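You operate a simulated robot arm through the tools that you are given. There is no shell and no other tool. Be economical: measure what you need, move in short steps, check, and stop when the job is done.

Carry out the task below with a simulated two-armed robot. There is one attempt and no reset: what you move stays moved.

JOB
Put the steel hose nipple on the top of the blue bench away on the top of the brown bench. Then fetch the yellow terminal post and stand it on the top of the cream bench. Then take the black torque driver and put it on the top of the green cabinet. Then put the screw block on the top of the red bench away on the top of the white bench. The order counts. Set down upright: steel hose nipple, yellow terminal post, screw block.

The check looks at the end state, three seconds after you hand in, the way a careful person would. Anything else that was tipped, shoved, dropped, spilled or broken makes it a failure.

ROBOT AND FRAMES
Two 6-joint arms with two-finger parallel grippers on one trunk, on a base that drives. Base frame: it is fixed to the floor where the robot stands at the start and does not move with it; the origin is under the middle of the robot, x ahead of it, y to its left, z up; the surface under the hand at the start is at about z = 850. Readings come in mm, degrees, newtons and seconds.
The left shoulder is at the start at [60, 187, 1147], the right one opposite. With the tool pointing down near the work surface each hand reaches from about 260 to 620 mm from the robot's upright axis, wherever it stands, measured 20 degrees to its own side. Places, roughly: black torque driver (5x5x18 cm) [400, 1100, 1000]; screw block [500, 1250, 750]; steel hose nipple (4x4x6 cm) [500, 0, 900]; top of the brown bench [3400, 2200, 800]; top of the cream bench [-900, -3100, 800]; top of the green cabinet [2200, 4900, 900]; top of the white bench [3400, -2300, 800]; yellow terminal post (5x5x8 cm) [500, 900, 300]. Payload 1.57 kg a hand.
The TCP of each hand is the grasp point between the finger pads, 30 mm short of the fingertips. In the tool frame z runs along the fingers and y along their closing line. Largest opening 110 mm; finger width 24, thickness 12; the body of the gripper, 48 by 112 mm, starts 78 mm behind the TCP.
Orientation is that of the tool frame in the base frame, as a unit quaternion [x, y, z, w]. With the fingers straight down and closing along the base's y, the tool's x points along the base's -x, its y along +y and its z along -z.

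CONTROLS
- The arms move only by the tool arm_command. It takes "left_plan", "right_plan" or both (then of equal length, played together; a hand with none holds still); each is a list of rows, each a list of 7 numbers: the turn, a rotation vector about the tool's x, y, z in units of 180 degrees (1.0 is 180 degrees), then the shift along the tool's x, y, z in units of 100 mm (1.0 is 100 mm), then the gripper command, from -1 (shut) to 1 (fully open), values between in proportion. In form: [[ax, ay, az, x, y, z, claw], ...]. A call has 1 to 12 rows; each row is the pose to reach, as a shift and turn from the pose commanded when the call began, along the tool's axes at that moment. A call with a number of a shift or a turn outside -1 to 1 is refused whole. A row lasts 0.2 s, in which the tool goes at most 50 mm and 8.6 degrees; a call with a longer step from one row to the next is refused whole, and so is a gripper value outside its range. Where a pose cannot be reached the arm comes as near as it can. A force on the tool above 40 N (or 10 N above the force at the start of the call, whichever is more), or a blocked arm, ends the call early, and 0.2 s more pass. Each finger travels about 153 mm/s and halts on what it meets, pressing with about 27 N; the grip force reading is that of the motor and also rises with nothing between the fingers. The clock runs only during rows and for 0.2 s after the last one: add rows that repeat a pose to give the fingers time. It gives the time, the measured TCP pose, the force on the tool (base axes), the opening and the grip force at its end, in the units of the frame above (readings bear some noise), with the torque about the TCP (base axes, N m) and any sound that the robot's microphone picked up.
- Cameras (640 x 400 px; columns grow to the right, rows downward): "scene" is now at [14.1, 26.1, 1691.2]; the picture's right is [0.35, -0.94, 0.00], its down [-0.70, -0.27, -0.66] and it looks along [0.61, 0.23, -0.75] (base axes); focal length 295 px, centre (320, 200). "left" rides on the left gripper at [70, -16, -141] in its tool frame; the picture's right is [0.23, 0.97, 0.00], its down [-0.85, 0.20, -0.48] and it looks along [-0.47, 0.11, 0.88] (tool axes); focal length 222 px, centre (320, 200). "right" rides on the right gripper at [70, 16, -141] in its tool frame; the picture's right is [-0.23, 0.97, 0.00], its down [-0.86, -0.20, -0.48] and it looks along [-0.47, -0.11, 0.88] (tool axes); focal length 222 px, centre (320, 200). There is no depth. A picture from a camera that has moved, and an enlarged one, comes with that camera's place and axes in the base frame and with its lens.
- snapshot(camera): a new picture of that camera. No time passes.
- slide_trunk(by): slides the trunk up (or, below 0, down) by that many mm; the arms and the scene camera ride with it, the base frame stays. It gives what a move gives, with no picture.
- base_move(legs): drives the robot by 1 to 6 legs, each [ahead, left, turn to the left] in mm, mm and degrees, along the robot's own axes; the way and the turn of a leg run together, so that a leg with both is an arc; at most 1500 mm and 180 degrees a leg. The arms and the cameras ride along, it lands a little off, and it stops where it bumps. It gives what a move gives.
- head_to(pan, tilt): turns the head with the scene camera to pan (to the left, within 86 degrees either way) and tilt (down, from -29 to 69), counted from straight ahead of the robot. It gives what a move gives.
- inspect(camera, box): a new picture of the part [left, top, right, bottom] of that camera's present view, enlarged. No time passes.
- close_job(): hands the job in; it is judged then, once.

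Go step by step. Nothing tells you exact positions but the pictures and the camera data: compare them with the known pose of the tool, close in by small moves and look again before you grip or let go. The budget is 165 turns and 118 pictures, counting those below and the enlarged ones. Unless the task says otherwise, let go and move clear before handing in.

The tools are called by a JSON object that holds its "api" and its "payload". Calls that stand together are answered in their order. arm_command: Moves the arms, as the interface text tells. Its arguments: {"type":"object","properties":{"left_plan":{"type":"array"},"right_plan":{"type":"array"}},"required":[]} The other tools are called the same way: slide_trunk (by) slides the trunk up or down; base_move (legs) drives the base; head_to (pan, tilt) turns the head that bears the scene camera; snapshot (camera) takes a picture; inspect (camera, box) takes an enlarged picture of a part of a camera's view; close_job () hands the job in.

At the start:

```text
time_s: 0.0
left_tcp_pos: [286.9, 443.8, 1183.1]
left_ee_rot: [0.0, 1.0, 0.0, 0.0]
left_force: [-0.6, 0.6, 0.6]
left_wrist_torque: [-0.02, -0.01, 0.0]
left_gripper_width: 109.8
left_gripper_force: 0.2
right_tcp_pos: [343.4, 9.6, 1103.5]
right_ee_rot: [0.0, 1.0, 0.0, 0.001]
right_force: [-0.4, 0.1, 0.0]
right_wrist_torque: [-0.01, -0.04, 0.0]
right_gripper_width: 109.7
right_gripper_force: 0.0
trunk travel left (down, up): [-775.0, 215.0]
robot x, y, heading: [2.5, 2.0, 0.2]
head pan, tilt: [20.7, 48.9]
```

scene: 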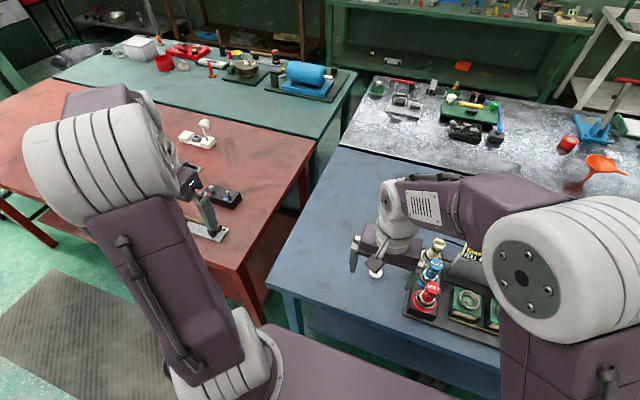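
right: 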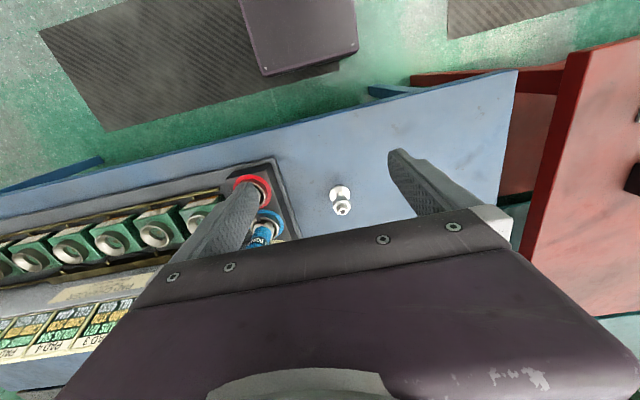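
left: 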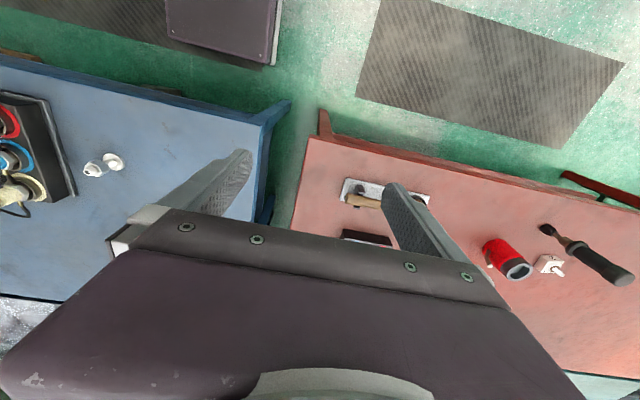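

The nipple appears to stand near [475, 22] on the blue bench, right of the right gripper's centre. I'll enlarge it and look around before moving.

{"api": "inspect", "payload": {"camera": "right", "box": [260, 140, 420, 240]}}

{"api": "inspect", "payload": {"camera": "left", "box": [300, 150, 640, 362]}}

{"api": "head_to", "payload": {"pan": 75, "tilt": 30}}

{"api": "snapshot", "payload": {"camera": "scene"}}

```text
4.00 times, centred on (340, 190) of right
camera zoom: at [273.8, 26.8, 1246.2], right [0.23, 0.97, 0.0], down [0.86, -0.2, 0.48], along [0.47, -0.11, -0.88], focal length 888 px, centre (240, 240)
```

zoom: 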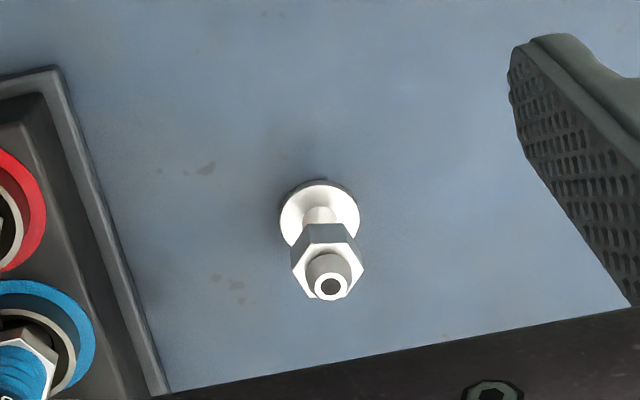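

```text
1.88 times, centred on (470, 256) of left
camera zoom: at [218.5, 428.2, 1326.0], right [-0.23, 0.97, 0.0], down [0.85, 0.2, 0.48], along [0.47, 0.11, -0.88], focal length 418 px, centre (38, 95)
```

zoom: 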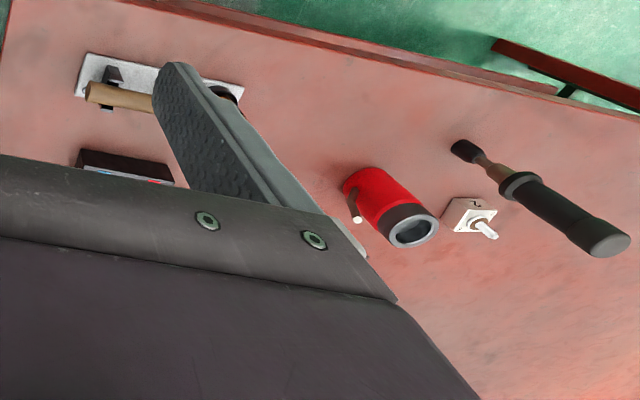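

```text
time_s: 1.2
left_tcp_pos: [286.0, 445.0, 1185.6]
left_ee_rot: [0.0, 1.0, -0.001, 0.002]
left_force: [-0.5, -0.4, -0.2]
left_wrist_torque: [0.01, -0.01, 0.02]
left_gripper_width: 110.0
left_gripper_force: 0.1
right_tcp_pos: [342.8, 11.2, 1103.6]
right_ee_rot: [0.0, 1.0, 0.0, 0.001]
right_force: [0.9, 0.7, -0.3]
right_wrist_torque: [0.04, -0.02, -0.01]
right_gripper_width: 110.1
right_gripper_force: 0.0
trunk travel left (down, up): [-775.0, 215.0]
robot x, y, heading: [1.5, -2.0, -0.0]
head pan, tilt: [75.0, 30.0]
```

```text
112 pictures are left
camera scene: at [-35.3, 85.9, 1719.3], right [0.97, -0.26, 0.0], down [-0.13, -0.48, -0.87], along [0.22, 0.84, -0.5], focal length 295 px, centre (320, 200)
```

scene: 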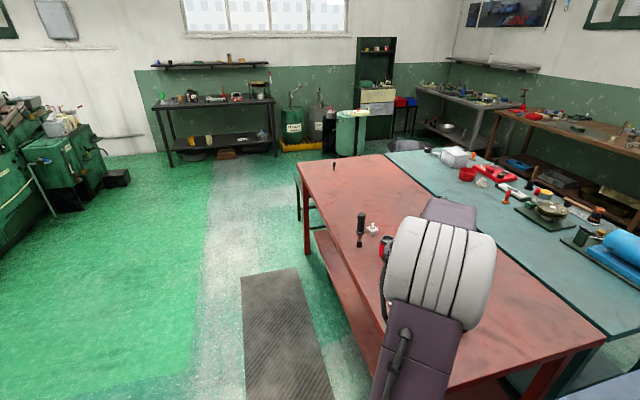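

The nipple stands upright on its flange at about [482, 19], and the driver and the white screw block are visible on the red bench. I move the right hand toward a point above the nipple.

{"api": "arm_command", "payload": {"right_plan": [[0, 0, 0, -0.25, 0.02, 0.22, 0.4], [0, 0, 0, -0.5, 0.04, 0.44, 0.4], [0, 0, 0, -0.75, 0.06, 0.66, 0.4], [0, 0, 0, -1.0, 0.085, 0.9, 0.4], [0, 0, 0, -1.0, 0.085, 0.9, 0.4]]}}

{"api": "snapshot", "payload": {"camera": "right"}}

```text
time_s: 2.4
left_tcp_pos: [287.5, 443.1, 1185.0]
left_ee_rot: [0.001, 1.0, 0.0, 0.001]
left_force: [-0.1, 0.8, 0.0]
left_wrist_torque: [0.0, 0.01, 0.01]
left_gripper_width: 110.0
left_gripper_force: 0.1
right_tcp_pos: [441.2, 16.4, 1014.0]
right_ee_rot: [0.0, 1.0, 0.0, 0.0]
right_force: [0.6, 0.6, 0.8]
right_wrist_torque: [-0.01, 0.01, -0.01]
right_gripper_width: 76.7
right_gripper_force: 0.1
trunk travel left (down, up): [-775.0, 215.0]
robot x, y, heading: [2.8, -2.0, 0.2]
head pan, tilt: [75.0, 30.0]
```

```text
111 pictures are left
camera right: at [371.7, 34.0, 1155.2], right [0.23, 0.97, 0.0], down [0.85, -0.2, 0.48], along [0.47, -0.11, -0.88], focal length 222 px, centre (320, 200)
```

right: 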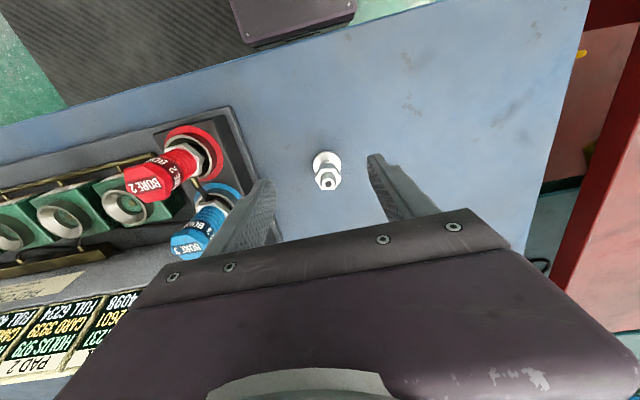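

The nipple is at about [477, 19]. I also catch a yellow item at about [494, 858, 300], likely the terminal post on the red bench's shelf. I go down over the nipple.

{"api": "arm_command", "payload": {"right_plan": [[0, 0, 0, -0.36, 0.03, 0.1, 0.4], [0, 0, 0, -0.36, 0.03, 0.5, 0.4], [0, 0, 0, -0.36, 0.03, 0.75, 0.4], [0, 0, 0, -0.36, 0.03, 0.75, 0.4]]}}

{"api": "snapshot", "payload": {"camera": "right"}}

```text
time_s: 3.4
left_tcp_pos: [288.8, 443.9, 1184.7]
left_ee_rot: [0.0, 1.0, 0.0, 0.0]
left_force: [-0.2, -0.5, 0.0]
left_wrist_torque: [-0.01, -0.01, -0.01]
left_gripper_width: 110.0
left_gripper_force: 0.0
right_tcp_pos: [478.2, 21.2, 939.1]
right_ee_rot: [-0.001, 1.0, 0.0, 0.0]
right_force: [0.1, 0.3, -0.1]
right_wrist_torque: [0.03, 0.0, 0.0]
right_gripper_width: 76.8
right_gripper_force: 0.1
trunk travel left (down, up): [-775.0, 215.0]
robot x, y, heading: [3.3, -1.9, -0.0]
head pan, tilt: [75.0, 30.0]
```

```text
110 pictures are left
camera right: at [408.9, 37.8, 1080.8], right [0.23, 0.97, 0.0], down [0.86, -0.2, 0.48], along [0.47, -0.11, -0.88], focal length 222 px, centre (320, 200)
```

right: 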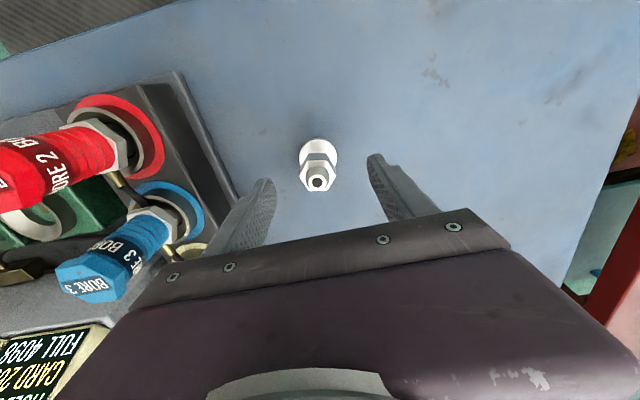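

The hand is centred over the nipple. I descend and close.

{"api": "arm_command", "payload": {"right_plan": [[0, 0, 0, -0.02, -0.01, 0.25, 0.4], [0, 0, 0, -0.02, -0.01, 0.47, 0.4], [0, 0, 0, -0.02, -0.01, 0.47, 0.4], [0, 0, 0, -0.02, -0.01, 0.47, -0.2], [0, 0, 0, -0.02, -0.01, 0.47, -1], [0, 0, 0, -0.02, -0.01, 0.47, -1], [0, 0, 0, -0.02, -0.01, 0.47, -1]]}}

{"api": "snapshot", "payload": {"camera": "right"}}

```text
time_s: 5.0
left_tcp_pos: [287.2, 443.4, 1184.7]
left_ee_rot: [-0.001, 1.0, 0.0, 0.0]
left_force: [0.5, 0.1, 0.1]
left_wrist_torque: [-0.01, -0.03, -0.02]
left_gripper_width: 109.8
left_gripper_force: 0.1
right_tcp_pos: [479.2, 19.3, 892.2]
right_ee_rot: [0.0, 1.0, 0.001, 0.0]
right_force: [-0.3, 0.3, 0.7]
right_wrist_torque: [0.03, 0.02, 0.02]
right_gripper_width: 31.8
right_gripper_force: 26.9
trunk travel left (down, up): [-775.0, 215.0]
robot x, y, heading: [-1.3, 0.1, 0.3]
head pan, tilt: [75.0, 30.0]
```

```text
109 pictures are left
camera right: at [409.4, 36.3, 1034.4], right [0.23, 0.97, 0.0], down [0.86, -0.2, 0.48], along [0.47, -0.11, -0.88], focal length 222 px, centre (320, 200)
```

right: 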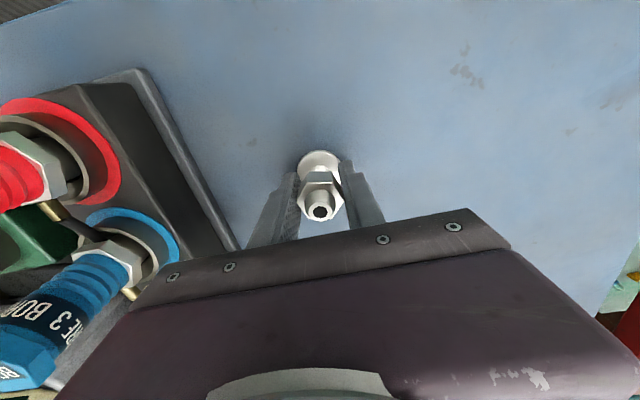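

The nipple is gripped at its hex (31.8 mm, 27 N). I lift it straight up and look around for the driving route.

{"api": "arm_command", "payload": {"right_plan": [[0, 0, 0, 0, 0, -0.3, -1], [0, 0, 0, 0, 0, -0.7, -1], [0, 0, 0, 0, 0, -1.0, -1], [0, 0, 0, 0.3, 0, -1.0, -1], [0, 0, 0, 0.7, 0, -1.0, -1], [0, 0, 0, 1.0, 0, -1.0, -1]]}}

{"api": "snapshot", "payload": {"camera": "right"}}

{"api": "head_to", "payload": {"pan": 10, "tilt": 15}}

{"api": "snapshot", "payload": {"camera": "scene"}}

{"api": "head_to", "payload": {"pan": -60, "tilt": 20}}

{"api": "snapshot", "payload": {"camera": "scene"}}

```text
time_s: 6.4
left_tcp_pos: [288.0, 444.0, 1184.5]
left_ee_rot: [-0.001, 1.0, 0.0, 0.0]
left_force: [1.3, 0.7, 0.7]
left_wrist_torque: [-0.02, 0.0, 0.0]
left_gripper_width: 109.9
left_gripper_force: 0.0
right_tcp_pos: [380.6, 21.2, 991.6]
right_ee_rot: [0.0, 1.0, 0.0, -0.001]
right_force: [-0.7, -0.3, -1.7]
right_wrist_torque: [0.0, 0.0, -0.01]
right_gripper_width: 31.5
right_gripper_force: 26.9
trunk travel left (down, up): [-775.0, 215.0]
robot x, y, heading: [0.9, 3.3, -0.1]
head pan, tilt: [75.0, 30.0]
```

```text
108 pictures are left
camera right: at [310.8, 36.7, 1134.9], right [0.23, 0.97, 0.0], down [0.85, -0.2, 0.48], along [0.47, -0.11, -0.88], focal length 222 px, centre (320, 200)
```

right: 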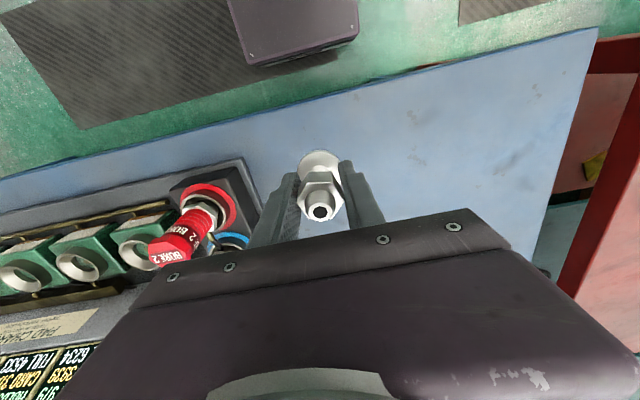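

```text
time_s: 7.8
left_tcp_pos: [288.7, 443.9, 1185.0]
left_ee_rot: [0.001, 1.0, 0.001, 0.0]
left_force: [-0.2, 0.2, 0.1]
left_wrist_torque: [-0.01, -0.02, 0.0]
left_gripper_width: 109.9
left_gripper_force: 0.0
right_tcp_pos: [382.2, 20.3, 991.5]
right_ee_rot: [0.001, 1.0, 0.001, 0.0]
right_force: [0.0, 0.4, -2.2]
right_wrist_torque: [-0.02, 0.0, 0.0]
right_gripper_width: 31.7
right_gripper_force: 26.9
trunk travel left (down, up): [-775.0, 215.0]
robot x, y, heading: [2.2, -0.2, -0.1]
head pan, tilt: [10.0, 15.0]
```

```text
107 pictures are left
camera scene: at [33.5, 14.9, 1743.5], right [0.17, -0.98, 0.0], down [-0.26, -0.05, -0.97], along [0.95, 0.17, -0.26], focal length 295 px, centre (320, 200)
```

scene: 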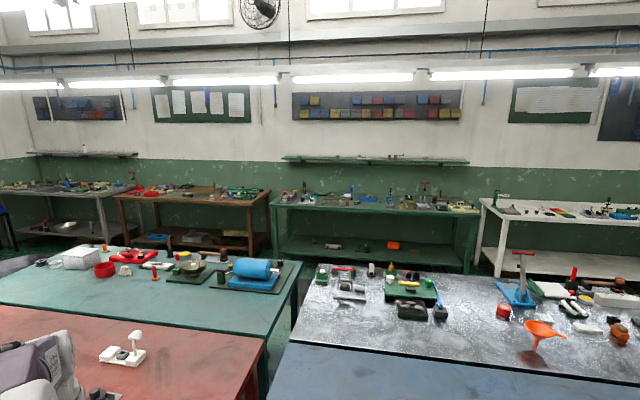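

```text
time_s: 9.2
left_tcp_pos: [288.8, 443.4, 1183.4]
left_ee_rot: [0.0, 1.0, 0.0, 0.0]
left_force: [0.0, 0.4, 0.6]
left_wrist_torque: [-0.01, 0.02, 0.01]
left_gripper_width: 110.0
left_gripper_force: 0.1
right_tcp_pos: [381.2, 20.6, 991.8]
right_ee_rot: [0.0, 1.0, 0.0, 0.001]
right_force: [-0.7, -0.7, -1.1]
right_wrist_torque: [-0.01, 0.01, 0.01]
right_gripper_width: 31.5
right_gripper_force: 27.2
trunk travel left (down, up): [-775.0, 215.0]
robot x, y, heading: [2.3, 3.6, -0.0]
head pan, tilt: [-60.0, 20.0]
```

```text
106 pictures are left
camera scene: at [-11.9, -82.0, 1735.4], right [-0.87, -0.5, 0.0], down [-0.17, 0.3, -0.94], along [0.47, -0.81, -0.34], focal length 295 px, centre (320, 200)
```

scene: 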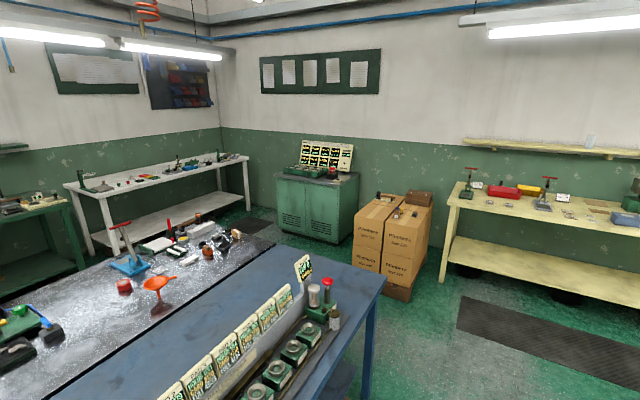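

The islands (red/teal and blue/black) stand before me; the brown bench lies along the far wall, so I'll go round the left end of the red bench. First I back off, turn left and drive along the free aisle, holding the nipple high.

{"api": "base_move", "payload": {"legs": [[-400, 0, 0], [0, 0, 90], [1400, 0, 0]]}}

{"api": "head_to", "payload": {"pan": -35, "tilt": 20}}

{"api": "snapshot", "payload": {"camera": "scene"}}

```text
time_s: 22.1
left_tcp_pos: [-828.6, 1697.2, 1184.3]
left_ee_rot: [-0.705, 0.709, 0.0, 0.0]
left_force: [-0.4, 0.0, 0.1]
left_wrist_torque: [0.0, 0.01, 0.01]
left_gripper_width: 110.2
left_gripper_force: 0.2
right_tcp_pos: [-405.6, 1788.2, 992.5]
right_ee_rot: [-0.705, 0.709, 0.0, 0.001]
right_force: [-0.6, -0.1, -1.6]
right_wrist_torque: [0.02, 0.02, 0.0]
right_gripper_width: 31.6
right_gripper_force: 26.8
trunk travel left (down, up): [-775.0, 215.0]
robot x, y, heading: [-385.6, 1405.5, 89.6]
head pan, tilt: [-60.0, 20.0]
```

```text
time_s: 23.0
left_tcp_pos: [-830.1, 1697.9, 1184.1]
left_ee_rot: [-0.705, 0.71, 0.001, 0.001]
left_force: [-0.6, 0.0, -0.1]
left_wrist_torque: [0.03, -0.03, -0.02]
left_gripper_width: 110.1
left_gripper_force: 0.1
right_tcp_pos: [-405.6, 1788.5, 993.4]
right_ee_rot: [-0.705, 0.709, 0.0, 0.0]
right_force: [-0.1, -0.7, -2.5]
right_wrist_torque: [-0.01, 0.0, -0.02]
right_gripper_width: 31.3
right_gripper_force: 26.8
trunk travel left (down, up): [-775.0, 215.0]
robot x, y, heading: [-384.9, 1405.8, 89.7]
head pan, tilt: [-35.0, 20.0]
```

```text
105 pictures are left
camera scene: at [-332.8, 1421.7, 1735.3], right [0.82, -0.58, 0.0], down [-0.2, -0.28, -0.94], along [0.54, 0.77, -0.34], focal length 295 px, centre (320, 200)
```

scene: 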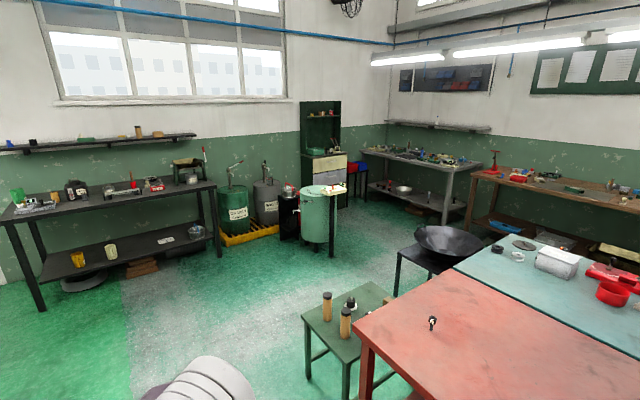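

A stool and a bowl stand off the island's left end up to y ≈ 2700, and a green drum stands at about [1500, 4050]. I'll pass between them at y ≈ 3170, then look at the brown bench.

{"api": "base_move", "payload": {"legs": [[1500, 0, 0], [265, 0, 0], [0, 0, -90], [1500, 0, 0], [1200, 0, 0]]}}

{"api": "head_to", "payload": {"pan": -30, "tilt": 35}}

{"api": "snapshot", "payload": {"camera": "scene"}}

```text
time_s: 48.3
left_tcp_pos: [2617.4, 3512.1, 1184.5]
left_ee_rot: [0.02, 1.0, 0.0, 0.0]
left_force: [0.1, -0.3, -0.3]
left_wrist_torque: [0.01, 0.02, -0.04]
left_gripper_width: 109.7
left_gripper_force: 0.1
right_tcp_pos: [2692.6, 3084.5, 992.8]
right_ee_rot: [0.02, 1.0, 0.0, 0.0]
right_force: [0.2, 0.4, -0.6]
right_wrist_torque: [0.01, -0.02, 0.02]
right_gripper_width: 31.0
right_gripper_force: 27.1
trunk travel left (down, up): [-775.0, 215.0]
robot x, y, heading: [2314.7, 3079.5, -2.3]
head pan, tilt: [-35.0, 20.0]
```

```text
time_s: 49.1
left_tcp_pos: [2617.9, 3511.7, 1184.9]
left_ee_rot: [0.02, 1.0, -0.001, 0.0]
left_force: [-0.3, -0.2, -0.1]
left_wrist_torque: [0.02, -0.01, -0.02]
left_gripper_width: 109.9
left_gripper_force: 0.0
right_tcp_pos: [2693.2, 3084.7, 991.9]
right_ee_rot: [0.021, 1.0, 0.0, -0.001]
right_force: [-0.7, -0.1, -1.9]
right_wrist_torque: [-0.02, 0.04, 0.0]
right_gripper_width: 31.1
right_gripper_force: 26.8
trunk travel left (down, up): [-775.0, 215.0]
robot x, y, heading: [2308.0, 3081.6, -2.4]
head pan, tilt: [-30.0, 35.0]
```

```text
104 pictures are left
camera scene: at [2327.5, 3033.6, 1711.6], right [-0.54, -0.84, 0.0], down [-0.48, 0.31, -0.82], along [0.69, -0.44, -0.57], focal length 295 px, centre (320, 200)
```

scene: 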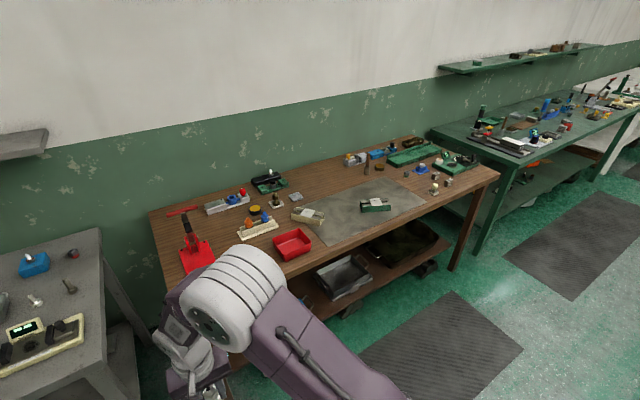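

The brown bench's front edge is near x ≈ 3060, its middle holds a grey sheet with some clear wood nearby. I move over in front of it and look down.

{"api": "base_move", "payload": {"legs": [[0, 0, 2.4], [0, -1050, 0], [250, 0, 0]]}}

{"api": "head_to", "payload": {"pan": 0, "tilt": 50}}

{"api": "snapshot", "payload": {"camera": "scene"}}

{"api": "snapshot", "payload": {"camera": "left"}}

```text
time_s: 56.3
left_tcp_pos: [2852.4, 2469.2, 1185.7]
left_ee_rot: [0.0, 1.0, 0.001, 0.002]
left_force: [0.1, 0.4, 0.1]
left_wrist_torque: [0.0, 0.02, 0.03]
left_gripper_width: 110.0
left_gripper_force: 0.0
right_tcp_pos: [2946.3, 2047.4, 993.1]
right_ee_rot: [0.0, 1.0, 0.0, 0.001]
right_force: [0.1, 0.4, -1.1]
right_wrist_torque: [0.01, -0.01, 0.0]
right_gripper_width: 31.2
right_gripper_force: 27.3
trunk travel left (down, up): [-775.0, 215.0]
robot x, y, heading: [2563.3, 2025.2, -0.1]
head pan, tilt: [-30.0, 35.0]
```

```text
time_s: 57.3
left_tcp_pos: [2852.0, 2470.3, 1184.3]
left_ee_rot: [-0.001, 1.0, 0.0, 0.001]
left_force: [-0.5, -0.1, 0.3]
left_wrist_torque: [-0.01, 0.01, -0.02]
left_gripper_width: 110.1
left_gripper_force: 0.1
right_tcp_pos: [2947.3, 2047.1, 993.2]
right_ee_rot: [-0.001, 1.0, -0.001, 0.0]
right_force: [0.4, -0.5, -2.2]
right_wrist_torque: [0.02, -0.02, 0.03]
right_gripper_width: 31.6
right_gripper_force: 26.8
trunk travel left (down, up): [-775.0, 215.0]
robot x, y, heading: [2565.7, 2027.0, 0.0]
head pan, tilt: [0.0, 50.0]
```

```text
103 pictures are left
camera scene: at [2583.9, 2024.3, 1689.8], right [0.0, -1.0, 0.0], down [-0.77, 0.0, -0.64], along [0.64, 0.0, -0.77], focal length 295 px, centre (320, 200)
```

scene: 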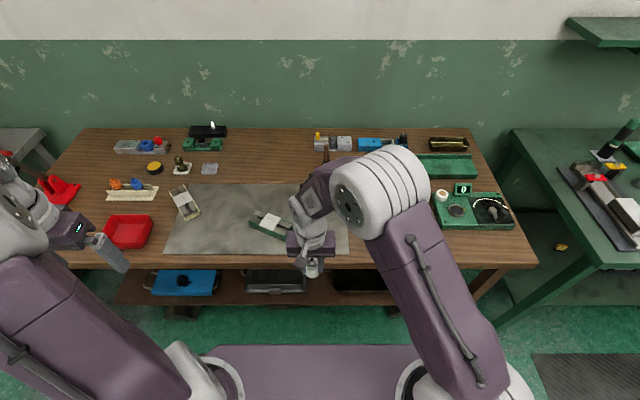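

```text
102 pictures are left
camera left: at [2783.1, 2454.5, 1326.0], right [-0.23, 0.97, 0.0], down [0.85, 0.2, 0.48], along [0.47, 0.11, -0.88], focal length 222 px, centre (320, 200)
```

left: 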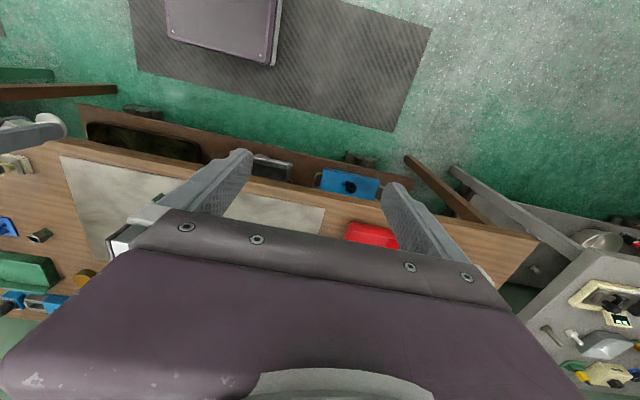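

Clear wood may be to the right of the grey sheet, hidden by my arm. I check with the right wrist camera.

{"api": "snapshot", "payload": {"camera": "right"}}

```text
101 pictures are left
camera right: at [2877.1, 2063.2, 1134.8], right [0.22, 0.97, 0.0], down [0.86, -0.2, 0.48], along [0.47, -0.11, -0.88], focal length 222 px, centre (320, 200)
```

right: 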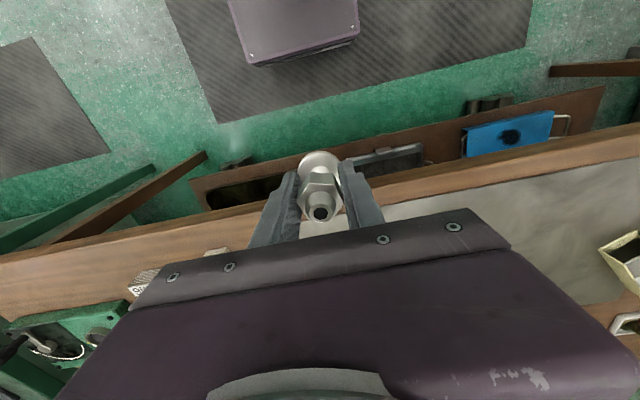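

The bare wood within reach is narrow, but the front-left of the grey sheet at about [3165, 2355] is clear. I shift the base in front of it.

{"api": "base_move", "payload": {"legs": [[0, 310, 0], [110, 0, 0]]}}

{"api": "snapshot", "payload": {"camera": "scene"}}

{"api": "snapshot", "payload": {"camera": "right"}}

```text
time_s: 60.2
left_tcp_pos: [2960.7, 2783.7, 1184.4]
left_ee_rot: [-0.001, 1.0, 0.0, 0.001]
left_force: [0.6, -0.6, -0.8]
left_wrist_torque: [-0.04, -0.07, -0.02]
left_gripper_width: 109.8
left_gripper_force: 0.1
right_tcp_pos: [3055.1, 2359.3, 993.5]
right_ee_rot: [-0.001, 1.0, -0.001, 0.0]
right_force: [-0.1, 0.7, -1.6]
right_wrist_torque: [0.0, 0.02, 0.01]
right_gripper_width: 30.9
right_gripper_force: 26.9
trunk travel left (down, up): [-775.0, 215.0]
robot x, y, heading: [2678.0, 2339.9, 0.1]
head pan, tilt: [0.0, 50.0]
```

```text
100 pictures are left
camera scene: at [2692.1, 2337.4, 1689.8], right [0.0, -1.0, 0.0], down [-0.77, 0.0, -0.64], along [0.64, 0.0, -0.77], focal length 295 px, centre (320, 200)
```

scene: 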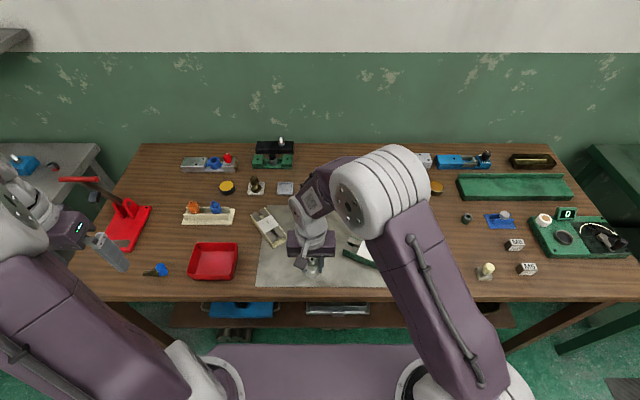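

```text
99 pictures are left
camera right: at [2985.8, 2375.9, 1135.2], right [0.22, 0.97, 0.0], down [0.86, -0.2, 0.48], along [0.47, -0.11, -0.88], focal length 222 px, centre (320, 200)
```

right: 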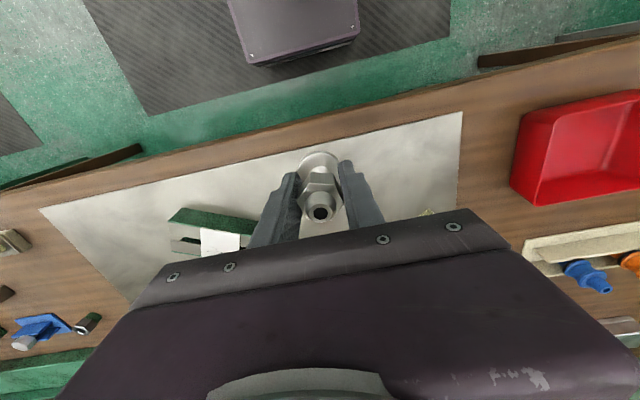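

The spot at [3150, 2370] on the sheet is clear by over 100 mm to both neighbours. I bring the nipple over it and partly down.

{"api": "arm_command", "payload": {"right_plan": [[0, 0, 0, -0.4, 0.05, 0, -1], [0, 0, 0, -0.8, 0.1, 0.1, -1], [0, 0, 0, -0.95, 0.1, 0.5, -1], [0, 0, 0, -0.95, 0.1, 0.9, -1], [0, 0, 0, -0.95, 0.1, 1.0, -1], [0, 0, 0, -0.95, 0.1, 1.0, -1]]}}

{"api": "snapshot", "payload": {"camera": "right"}}

```text
time_s: 61.6
left_tcp_pos: [2960.7, 2781.7, 1185.9]
left_ee_rot: [-0.002, 1.0, -0.001, 0.001]
left_force: [0.1, -1.1, -0.2]
left_wrist_torque: [0.01, -0.01, 0.03]
left_gripper_width: 110.1
left_gripper_force: 0.1
right_tcp_pos: [3152.7, 2370.2, 894.7]
right_ee_rot: [-0.002, 1.0, 0.001, 0.002]
right_force: [2.6, -1.9, 19.1]
right_wrist_torque: [-0.08, -0.08, 0.18]
right_gripper_width: 31.1
right_gripper_force: 26.9
trunk travel left (down, up): [-775.0, 215.0]
robot x, y, heading: [2677.2, 2338.7, 0.2]
head pan, tilt: [0.0, 50.0]
```

```text
98 pictures are left
camera right: at [3082.2, 2385.5, 1037.0], right [0.22, 0.97, 0.0], down [0.85, -0.2, 0.48], along [0.47, -0.11, -0.88], focal length 222 px, centre (320, 200)
```

right: 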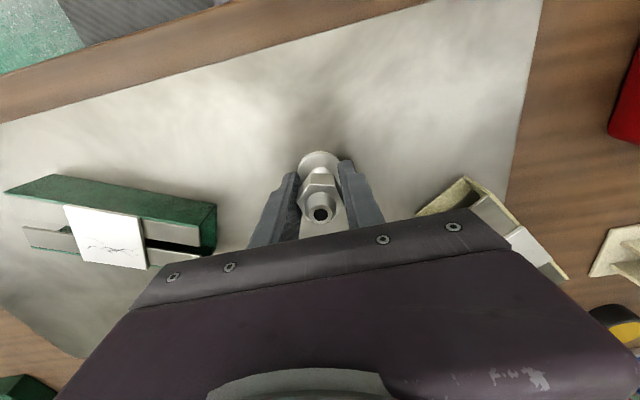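

The force of 19 N shows that the base is already on the bench top (z ≈ 852, same as the blue bench). I ease up 1 mm and open.

{"api": "arm_command", "payload": {"right_plan": [[0, 0, 0, 0, 0, -0.01, -1], [0, 0, 0, 0, 0, -0.01, -0.3], [0, 0, 0, 0, 0, -0.01, 0.1], [0, 0, 0, 0, 0, -0.01, 0.1], [0, 0, 0, 0, 0, -0.3, 0.1], [0, 0, 0, 0, 0, -0.7, 0.1], [0, 0, 0, 0, 0, -1.0, 0.1]]}}

{"api": "snapshot", "payload": {"camera": "right"}}

```text
time_s: 63.2
left_tcp_pos: [2962.4, 2782.3, 1183.4]
left_ee_rot: [0.0, 1.0, 0.0, 0.0]
left_force: [-0.3, 0.1, 0.1]
left_wrist_torque: [0.02, 0.02, -0.01]
left_gripper_width: 110.0
left_gripper_force: 0.1
right_tcp_pos: [3150.4, 2370.2, 993.4]
right_ee_rot: [-0.002, 1.0, 0.0, 0.0]
right_force: [0.0, 0.4, -0.5]
right_wrist_torque: [-0.01, -0.01, 0.0]
right_gripper_width: 60.4
right_gripper_force: 0.0
trunk travel left (down, up): [-775.0, 215.0]
robot x, y, heading: [2674.9, 2335.6, 0.3]
head pan, tilt: [0.0, 50.0]
```

```text
97 pictures are left
camera right: at [3081.3, 2386.0, 1136.4], right [0.22, 0.97, 0.0], down [0.86, -0.2, 0.48], along [0.47, -0.11, -0.88], focal length 222 px, centre (320, 200)
```

right: 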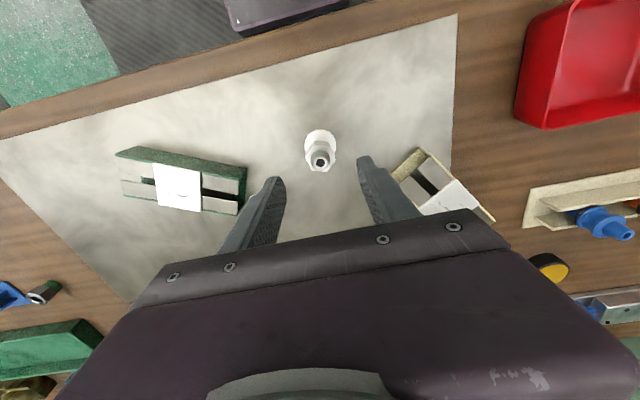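

The nipple stands upright on the brown bench. Now I retrace my way, round to the front of the red bench near y ≈ 900, for the yellow post on its lower shelf.

{"api": "base_move", "payload": {"legs": [[-350, 0, 0], [0, 830, 0], [-1500, 0, 0], [-1250, 0, 0], [0, -1500, 0], [0, -760, 0]]}}

{"api": "head_to", "payload": {"pan": 0, "tilt": 45}}

{"api": "snapshot", "payload": {"camera": "scene"}}

```text
time_s: 93.2
left_tcp_pos: [-92.5, 1270.1, 1185.7]
left_ee_rot: [-0.008, 1.0, 0.0, 0.0]
left_force: [-0.1, 0.1, -0.1]
left_wrist_torque: [0.01, -0.02, -0.03]
left_gripper_width: 110.2
left_gripper_force: 0.1
right_tcp_pos: [101.0, 859.1, 994.2]
right_ee_rot: [-0.006, 1.0, -0.001, -0.001]
right_force: [0.1, 0.2, -1.0]
right_wrist_torque: [-0.01, 0.03, 0.0]
right_gripper_width: 60.5
right_gripper_force: 0.1
trunk travel left (down, up): [-775.0, 215.0]
robot x, y, heading: [-373.5, 822.9, 0.9]
head pan, tilt: [0.0, 50.0]
```

```text
time_s: 93.9
left_tcp_pos: [-93.6, 1269.7, 1184.8]
left_ee_rot: [-0.007, 1.0, 0.0, 0.0]
left_force: [0.0, 0.5, 0.3]
left_wrist_torque: [-0.01, -0.03, 0.01]
left_gripper_width: 109.8
left_gripper_force: 0.0
right_tcp_pos: [102.2, 858.8, 994.3]
right_ee_rot: [-0.007, 1.0, 0.0, -0.001]
right_force: [0.3, -0.4, 0.2]
right_wrist_torque: [0.04, 0.02, 0.01]
right_gripper_width: 60.5
right_gripper_force: 0.0
trunk travel left (down, up): [-775.0, 215.0]
robot x, y, heading: [-373.1, 821.0, 0.7]
head pan, tilt: [0.0, 45.0]
```

```text
96 pictures are left
camera scene: at [-352.0, 819.9, 1696.7], right [0.01, -1.0, 0.0], down [-0.71, -0.01, -0.71], along [0.71, 0.01, -0.71], focal length 295 px, centre (320, 200)
```

scene: 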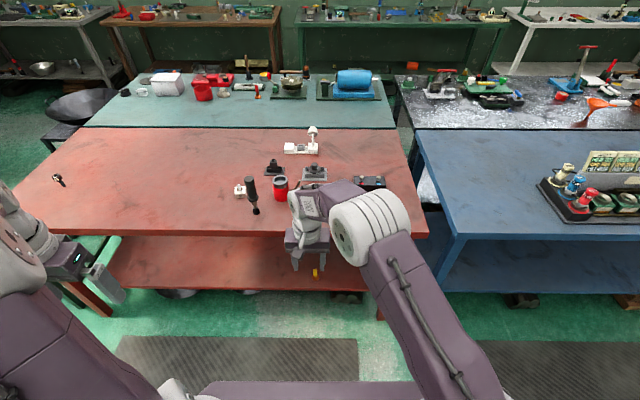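

The yellow post is on the red bench's shelf at about [497, 853], set back 180 mm under the top's edge. I lower the trunk to look under and prepare a 45° tilted approach.

{"api": "slide_trunk", "payload": {"by": -600}}

{"api": "head_to", "payload": {"pan": 0, "tilt": 40}}

{"api": "snapshot", "payload": {"camera": "scene"}}

{"api": "snapshot", "payload": {"camera": "right"}}

```text
refused: -600 is not a number from -400 to 400
```

```text
time_s: 94.5
left_tcp_pos: [-93.5, 1270.0, 1185.4]
left_ee_rot: [-0.007, 1.0, 0.0, 0.001]
left_force: [0.0, -0.6, 1.0]
left_wrist_torque: [0.01, 0.01, 0.0]
left_gripper_width: 109.9
left_gripper_force: 0.0
right_tcp_pos: [100.7, 859.3, 993.0]
right_ee_rot: [-0.006, 1.0, 0.0, 0.0]
right_force: [0.4, 0.0, -0.5]
right_wrist_torque: [-0.01, -0.01, 0.0]
right_gripper_width: 60.6
right_gripper_force: 0.0
trunk travel left (down, up): [-775.0, 215.0]
robot x, y, heading: [-371.1, 820.3, 0.7]
head pan, tilt: [0.0, 40.0]
```

```text
95 pictures are left
camera scene: at [-348.3, 820.0, 1703.9], right [0.01, -1.0, 0.0], down [-0.64, -0.01, -0.77], along [0.77, 0.01, -0.64], focal length 295 px, centre (320, 200)
```

scene: 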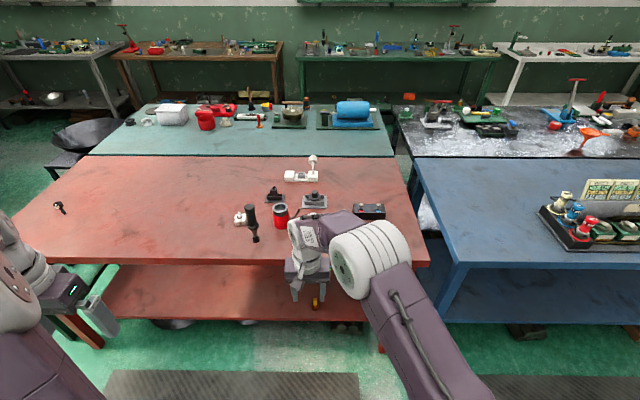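

```text
94 pictures are left
camera right: at [31.0, 874.3, 1135.9], right [0.21, 0.98, 0.0], down [0.86, -0.19, 0.48], along [0.47, -0.1, -0.88], focal length 222 px, centre (320, 200)
```

right: 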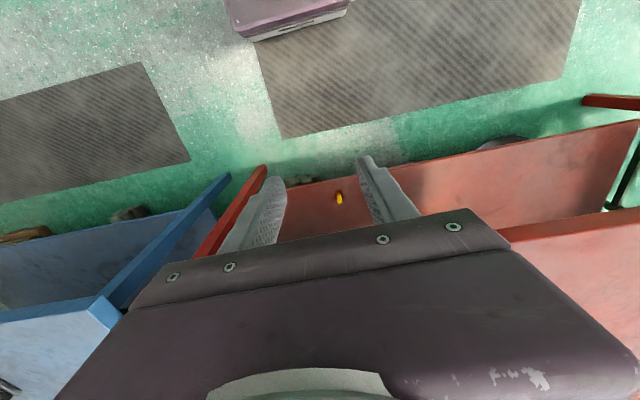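

I lower the trunk in two slides.

{"api": "slide_trunk", "payload": {"by": -400}}

{"api": "slide_trunk", "payload": {"by": -200}}

{"api": "head_to", "payload": {"pan": 0, "tilt": 42}}

{"api": "snapshot", "payload": {"camera": "scene"}}

{"api": "snapshot", "payload": {"camera": "right"}}

```text
time_s: 98.4
left_tcp_pos: [-93.6, 1270.8, 785.1]
left_ee_rot: [-0.007, 1.0, 0.0, 0.0]
left_force: [0.2, 0.6, -0.3]
left_wrist_torque: [0.02, -0.02, 0.01]
left_gripper_width: 110.1
left_gripper_force: 0.1
right_tcp_pos: [100.9, 859.3, 593.9]
right_ee_rot: [-0.007, 1.0, 0.0, 0.0]
right_force: [0.0, 0.6, -0.3]
right_wrist_torque: [0.02, 0.05, -0.02]
right_gripper_width: 60.3
right_gripper_force: 0.1
trunk travel left (down, up): [-375.0, 615.0]
robot x, y, heading: [-372.5, 815.9, 0.6]
head pan, tilt: [0.0, 40.0]
```

```text
time_s: 100.5
left_tcp_pos: [-92.2, 1269.0, 585.9]
left_ee_rot: [-0.007, 1.0, 0.001, 0.0]
left_force: [0.4, -0.6, -1.4]
left_wrist_torque: [0.04, 0.01, 0.03]
left_gripper_width: 110.0
left_gripper_force: 0.0
right_tcp_pos: [101.1, 858.2, 393.4]
right_ee_rot: [-0.008, 1.0, 0.0, 0.0]
right_force: [0.8, 0.2, 0.1]
right_wrist_torque: [0.01, 0.02, 0.02]
right_gripper_width: 60.5
right_gripper_force: 0.1
trunk travel left (down, up): [-175.0, 815.0]
robot x, y, heading: [-376.8, 823.3, 0.8]
head pan, tilt: [0.0, 40.0]
```

```text
time_s: 101.2
left_tcp_pos: [-93.0, 1270.1, 584.8]
left_ee_rot: [-0.007, 1.0, 0.0, 0.0]
left_force: [-0.4, -0.1, 0.6]
left_wrist_torque: [0.0, 0.0, 0.02]
left_gripper_width: 110.0
left_gripper_force: 0.1
right_tcp_pos: [99.9, 858.8, 393.9]
right_ee_rot: [-0.007, 1.0, 0.0, 0.001]
right_force: [0.2, -0.1, 0.1]
right_wrist_torque: [0.01, -0.02, -0.02]
right_gripper_width: 60.5
right_gripper_force: 0.1
trunk travel left (down, up): [-175.0, 815.0]
robot x, y, heading: [-372.1, 823.5, 0.8]
head pan, tilt: [0.0, 42.0]
```

```text
93 pictures are left
camera scene: at [-349.7, 820.1, 1101.0], right [0.01, -1.0, 0.0], down [-0.67, -0.01, -0.74], along [0.74, 0.01, -0.67], focal length 295 px, centre (320, 200)
```

scene: 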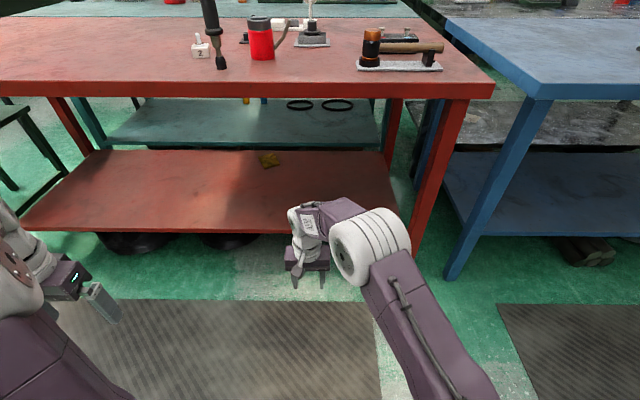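

```text
92 pictures are left
camera right: at [30.9, 874.3, 535.9], right [0.21, 0.98, 0.0], down [0.86, -0.19, 0.48], along [0.47, -0.1, -0.88], focal length 222 px, centre (320, 200)
```

right: 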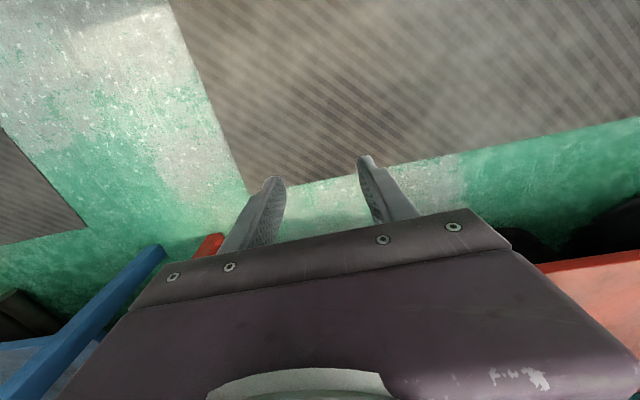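

The post is hidden behind my right wrist in this view. I tilt the right tool to 45° so that its camera looks under the bench.

{"api": "arm_command", "payload": {"right_plan": [[0, -0.042, 0, 0, 0, 0, 0.5], [0, -0.084, 0, 0, 0, 0, 0.5], [0, -0.126, 0, 0, 0, 0, 0.5], [0, -0.168, 0, 0, 0, 0, 0.5], [0, -0.21, 0, 0, 0, 0, 0.5], [0, -0.25, 0, 0, 0, 0, 0.5], [0, -0.25, 0, 0, 0, 0, 0.5]]}}

{"api": "snapshot", "payload": {"camera": "right"}}

```text
time_s: 102.8
left_tcp_pos: [-93.2, 1269.5, 585.6]
left_ee_rot: [-0.006, 1.0, 0.0, 0.0]
left_force: [-0.5, -0.9, 0.1]
left_wrist_torque: [0.0, 0.02, 0.0]
left_gripper_width: 110.0
left_gripper_force: 0.1
right_tcp_pos: [100.9, 859.4, 394.4]
right_ee_rot: [-0.008, 0.924, 0.004, 0.383]
right_force: [0.8, 0.8, -0.9]
right_wrist_torque: [0.02, -0.01, -0.01]
right_gripper_width: 82.2
right_gripper_force: 0.1
right hand out of reach, approached as far as the arm can: row 4, 5
trunk travel left (down, up): [-175.0, 815.0]
robot x, y, heading: [-373.6, 825.4, 0.7]
head pan, tilt: [0.0, 42.0]
```

```text
91 pictures are left
camera right: at [-48.6, 872.9, 445.7], right [0.15, 0.98, 0.16], down [0.27, -0.2, 0.94], along [0.95, -0.09, -0.29], focal length 222 px, centre (320, 200)
```

right: 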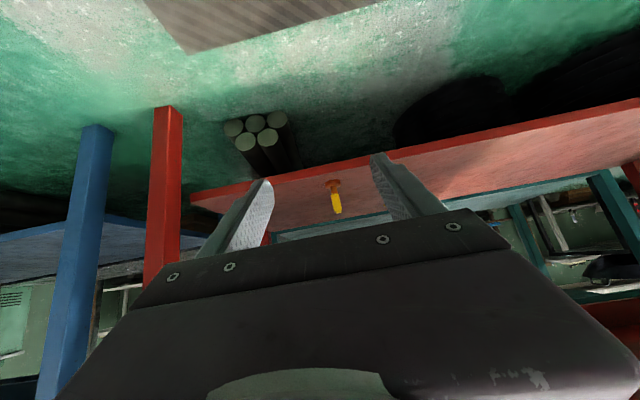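

The post reads clearly: base disc on the shelf at z ≈ 243, axis at about [491, 860], top at z ≈ 322. I lower the trunk further so the elbow stays well under the bench top, then draw the hand back a little.

{"api": "slide_trunk", "payload": {"by": -150}}

{"api": "arm_command", "payload": {"right_plan": [[0, 0, 0, 0.01, 0, -0.3, 0.5], [0, 0, 0, 0.03, 0, -0.6, 0.5], [0, 0, 0, 0.04, 0, -0.8, 0.5], [0, 0, 0, 0.04, 0, -0.8, 0.5]]}}

{"api": "snapshot", "payload": {"camera": "scene"}}

{"api": "snapshot", "payload": {"camera": "right"}}

```text
time_s: 104.5
left_tcp_pos: [-93.5, 1269.3, 436.0]
left_ee_rot: [-0.008, 1.0, -0.001, 0.0]
left_force: [-1.0, -0.3, -0.4]
left_wrist_torque: [0.0, 0.04, 0.02]
left_gripper_width: 110.0
left_gripper_force: 0.1
right_tcp_pos: [101.0, 858.3, 244.3]
right_ee_rot: [-0.007, 0.924, 0.003, 0.383]
right_force: [-1.3, 0.4, -0.2]
right_wrist_torque: [0.01, 0.01, -0.04]
right_gripper_width: 82.6
right_gripper_force: 0.2
trunk travel left (down, up): [-25.0, 965.0]
robot x, y, heading: [-372.5, 819.4, 1.0]
head pan, tilt: [0.0, 42.0]
```

```text
time_s: 105.5
left_tcp_pos: [-93.2, 1269.4, 434.5]
left_ee_rot: [-0.007, 1.0, 0.0, 0.0]
left_force: [-0.3, 0.8, 0.1]
left_wrist_torque: [-0.02, -0.01, -0.01]
left_gripper_width: 109.8
left_gripper_force: 0.2
right_tcp_pos: [43.1, 858.0, 298.3]
right_ee_rot: [-0.007, 0.924, 0.003, 0.383]
right_force: [0.2, -0.2, 0.2]
right_wrist_torque: [-0.01, 0.0, -0.01]
right_gripper_width: 82.3
right_gripper_force: 0.1
trunk travel left (down, up): [-25.0, 965.0]
robot x, y, heading: [-371.9, 819.2, 0.8]
head pan, tilt: [0.0, 42.0]
```

```text
90 pictures are left
camera scene: at [-349.8, 820.1, 951.0], right [0.01, -1.0, 0.0], down [-0.67, -0.01, -0.74], along [0.74, 0.01, -0.67], focal length 295 px, centre (320, 200)
```

scene: 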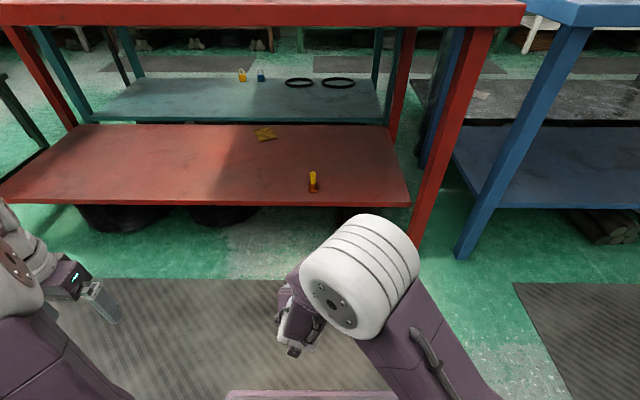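

```text
89 pictures are left
camera right: at [-107.1, 872.4, 350.0], right [0.15, 0.98, 0.16], down [0.27, -0.2, 0.94], along [0.95, -0.1, -0.29], focal length 222 px, centre (320, 200)
```

right: 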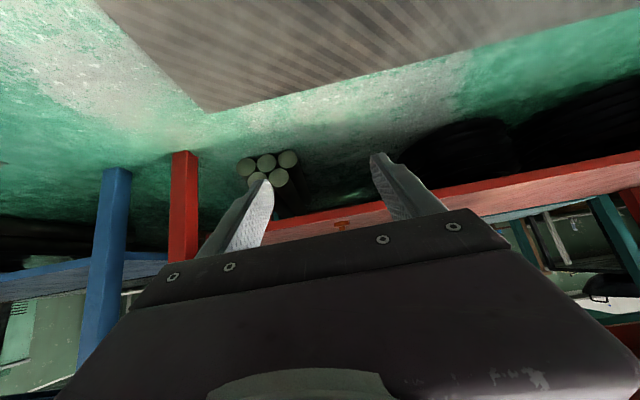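

The views agree: post at [492, 858]. I drive ahead 350 mm so that the open fingers come just in front of it.

{"api": "base_move", "payload": {"legs": [[350, 0, 0]]}}

{"api": "snapshot", "payload": {"camera": "right"}}

{"api": "snapshot", "payload": {"camera": "scene"}}

```text
time_s: 107.8
left_tcp_pos: [252.7, 1274.6, 435.3]
left_ee_rot: [-0.009, 1.0, 0.0, 0.0]
left_force: [0.4, -0.7, -0.6]
left_wrist_torque: [-0.01, 0.02, 0.01]
left_gripper_width: 109.9
left_gripper_force: 0.0
right_tcp_pos: [389.8, 864.4, 299.1]
right_ee_rot: [-0.007, 0.924, 0.003, 0.383]
right_force: [0.6, 0.5, -0.5]
right_wrist_torque: [-0.02, -0.03, 0.03]
right_gripper_width: 82.4
right_gripper_force: 0.1
trunk travel left (down, up): [-25.0, 965.0]
robot x, y, heading: [-28.2, 826.8, 0.5]
head pan, tilt: [0.0, 42.0]
```

```text
88 pictures are left
camera right: at [239.0, 877.7, 349.8], right [0.15, 0.98, 0.16], down [0.27, -0.2, 0.94], along [0.95, -0.09, -0.29], focal length 222 px, centre (320, 200)
```

right: 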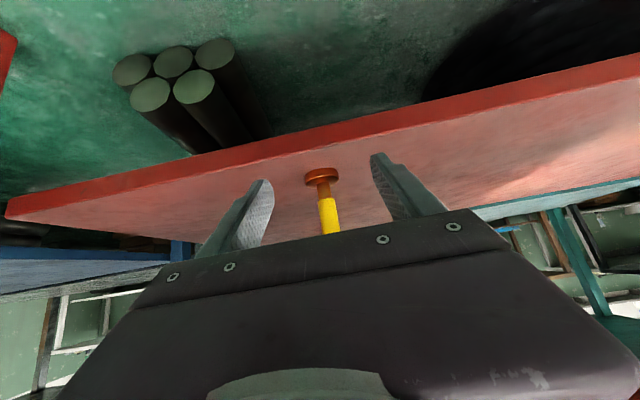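

```text
87 pictures are left
camera scene: at [-3.9, 825.2, 951.0], right [0.01, -1.0, 0.0], down [-0.67, -0.01, -0.74], along [0.74, 0.01, -0.67], focal length 295 px, centre (320, 200)
```

scene: 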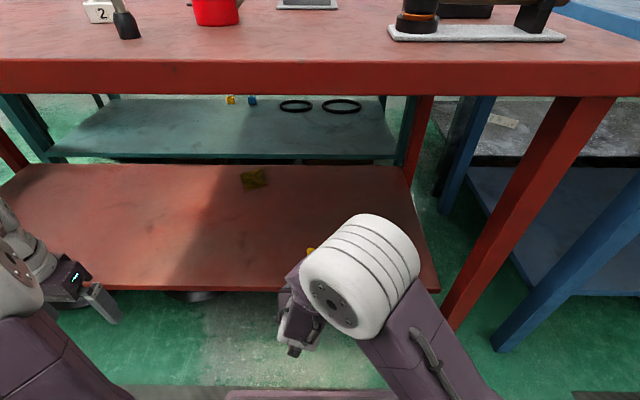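

The post shows between the fingers at [489, 861]. I advance 97 mm horizontally with the fingers open and check.

{"api": "arm_command", "payload": {"right_plan": [[0, 0, 0, -0.17, -0.03, 0.17, 0.5], [0, 0, 0, -0.34, -0.03, 0.34, 0.5], [0, 0, 0, -0.51, -0.03, 0.51, 0.5], [0, 0, 0, -0.68, -0.03, 0.68, 0.5], [0, 0, 0, -0.68, -0.03, 0.68, 0.5]]}}

{"api": "snapshot", "payload": {"camera": "right"}}

```text
time_s: 109.0
left_tcp_pos: [252.6, 1275.5, 435.5]
left_ee_rot: [-0.008, 1.0, -0.001, 0.0]
left_force: [0.3, 1.0, -0.5]
left_wrist_torque: [-0.01, 0.03, 0.01]
left_gripper_width: 110.0
left_gripper_force: 0.1
right_tcp_pos: [484.1, 861.2, 297.6]
right_ee_rot: [-0.007, 0.924, 0.003, 0.383]
right_force: [1.1, -0.9, 1.2]
right_wrist_torque: [0.02, 0.0, -0.03]
right_gripper_width: 82.6
right_gripper_force: 0.2
trunk travel left (down, up): [-25.0, 965.0]
robot x, y, heading: [-27.4, 829.0, 0.8]
head pan, tilt: [0.0, 42.0]
```

```text
86 pictures are left
camera right: at [333.7, 875.1, 350.1], right [0.15, 0.98, 0.16], down [0.27, -0.2, 0.94], along [0.95, -0.09, -0.29], focal length 222 px, centre (320, 200)
```

right: 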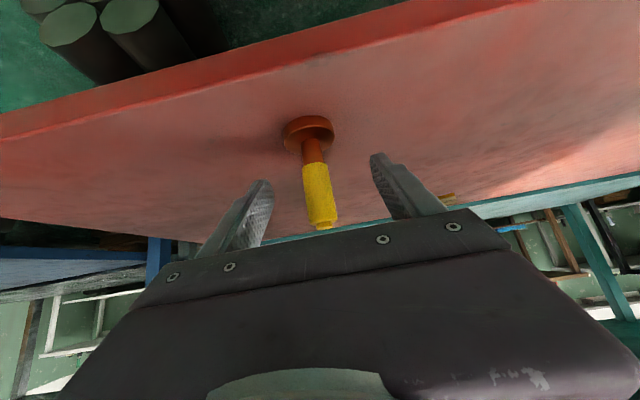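

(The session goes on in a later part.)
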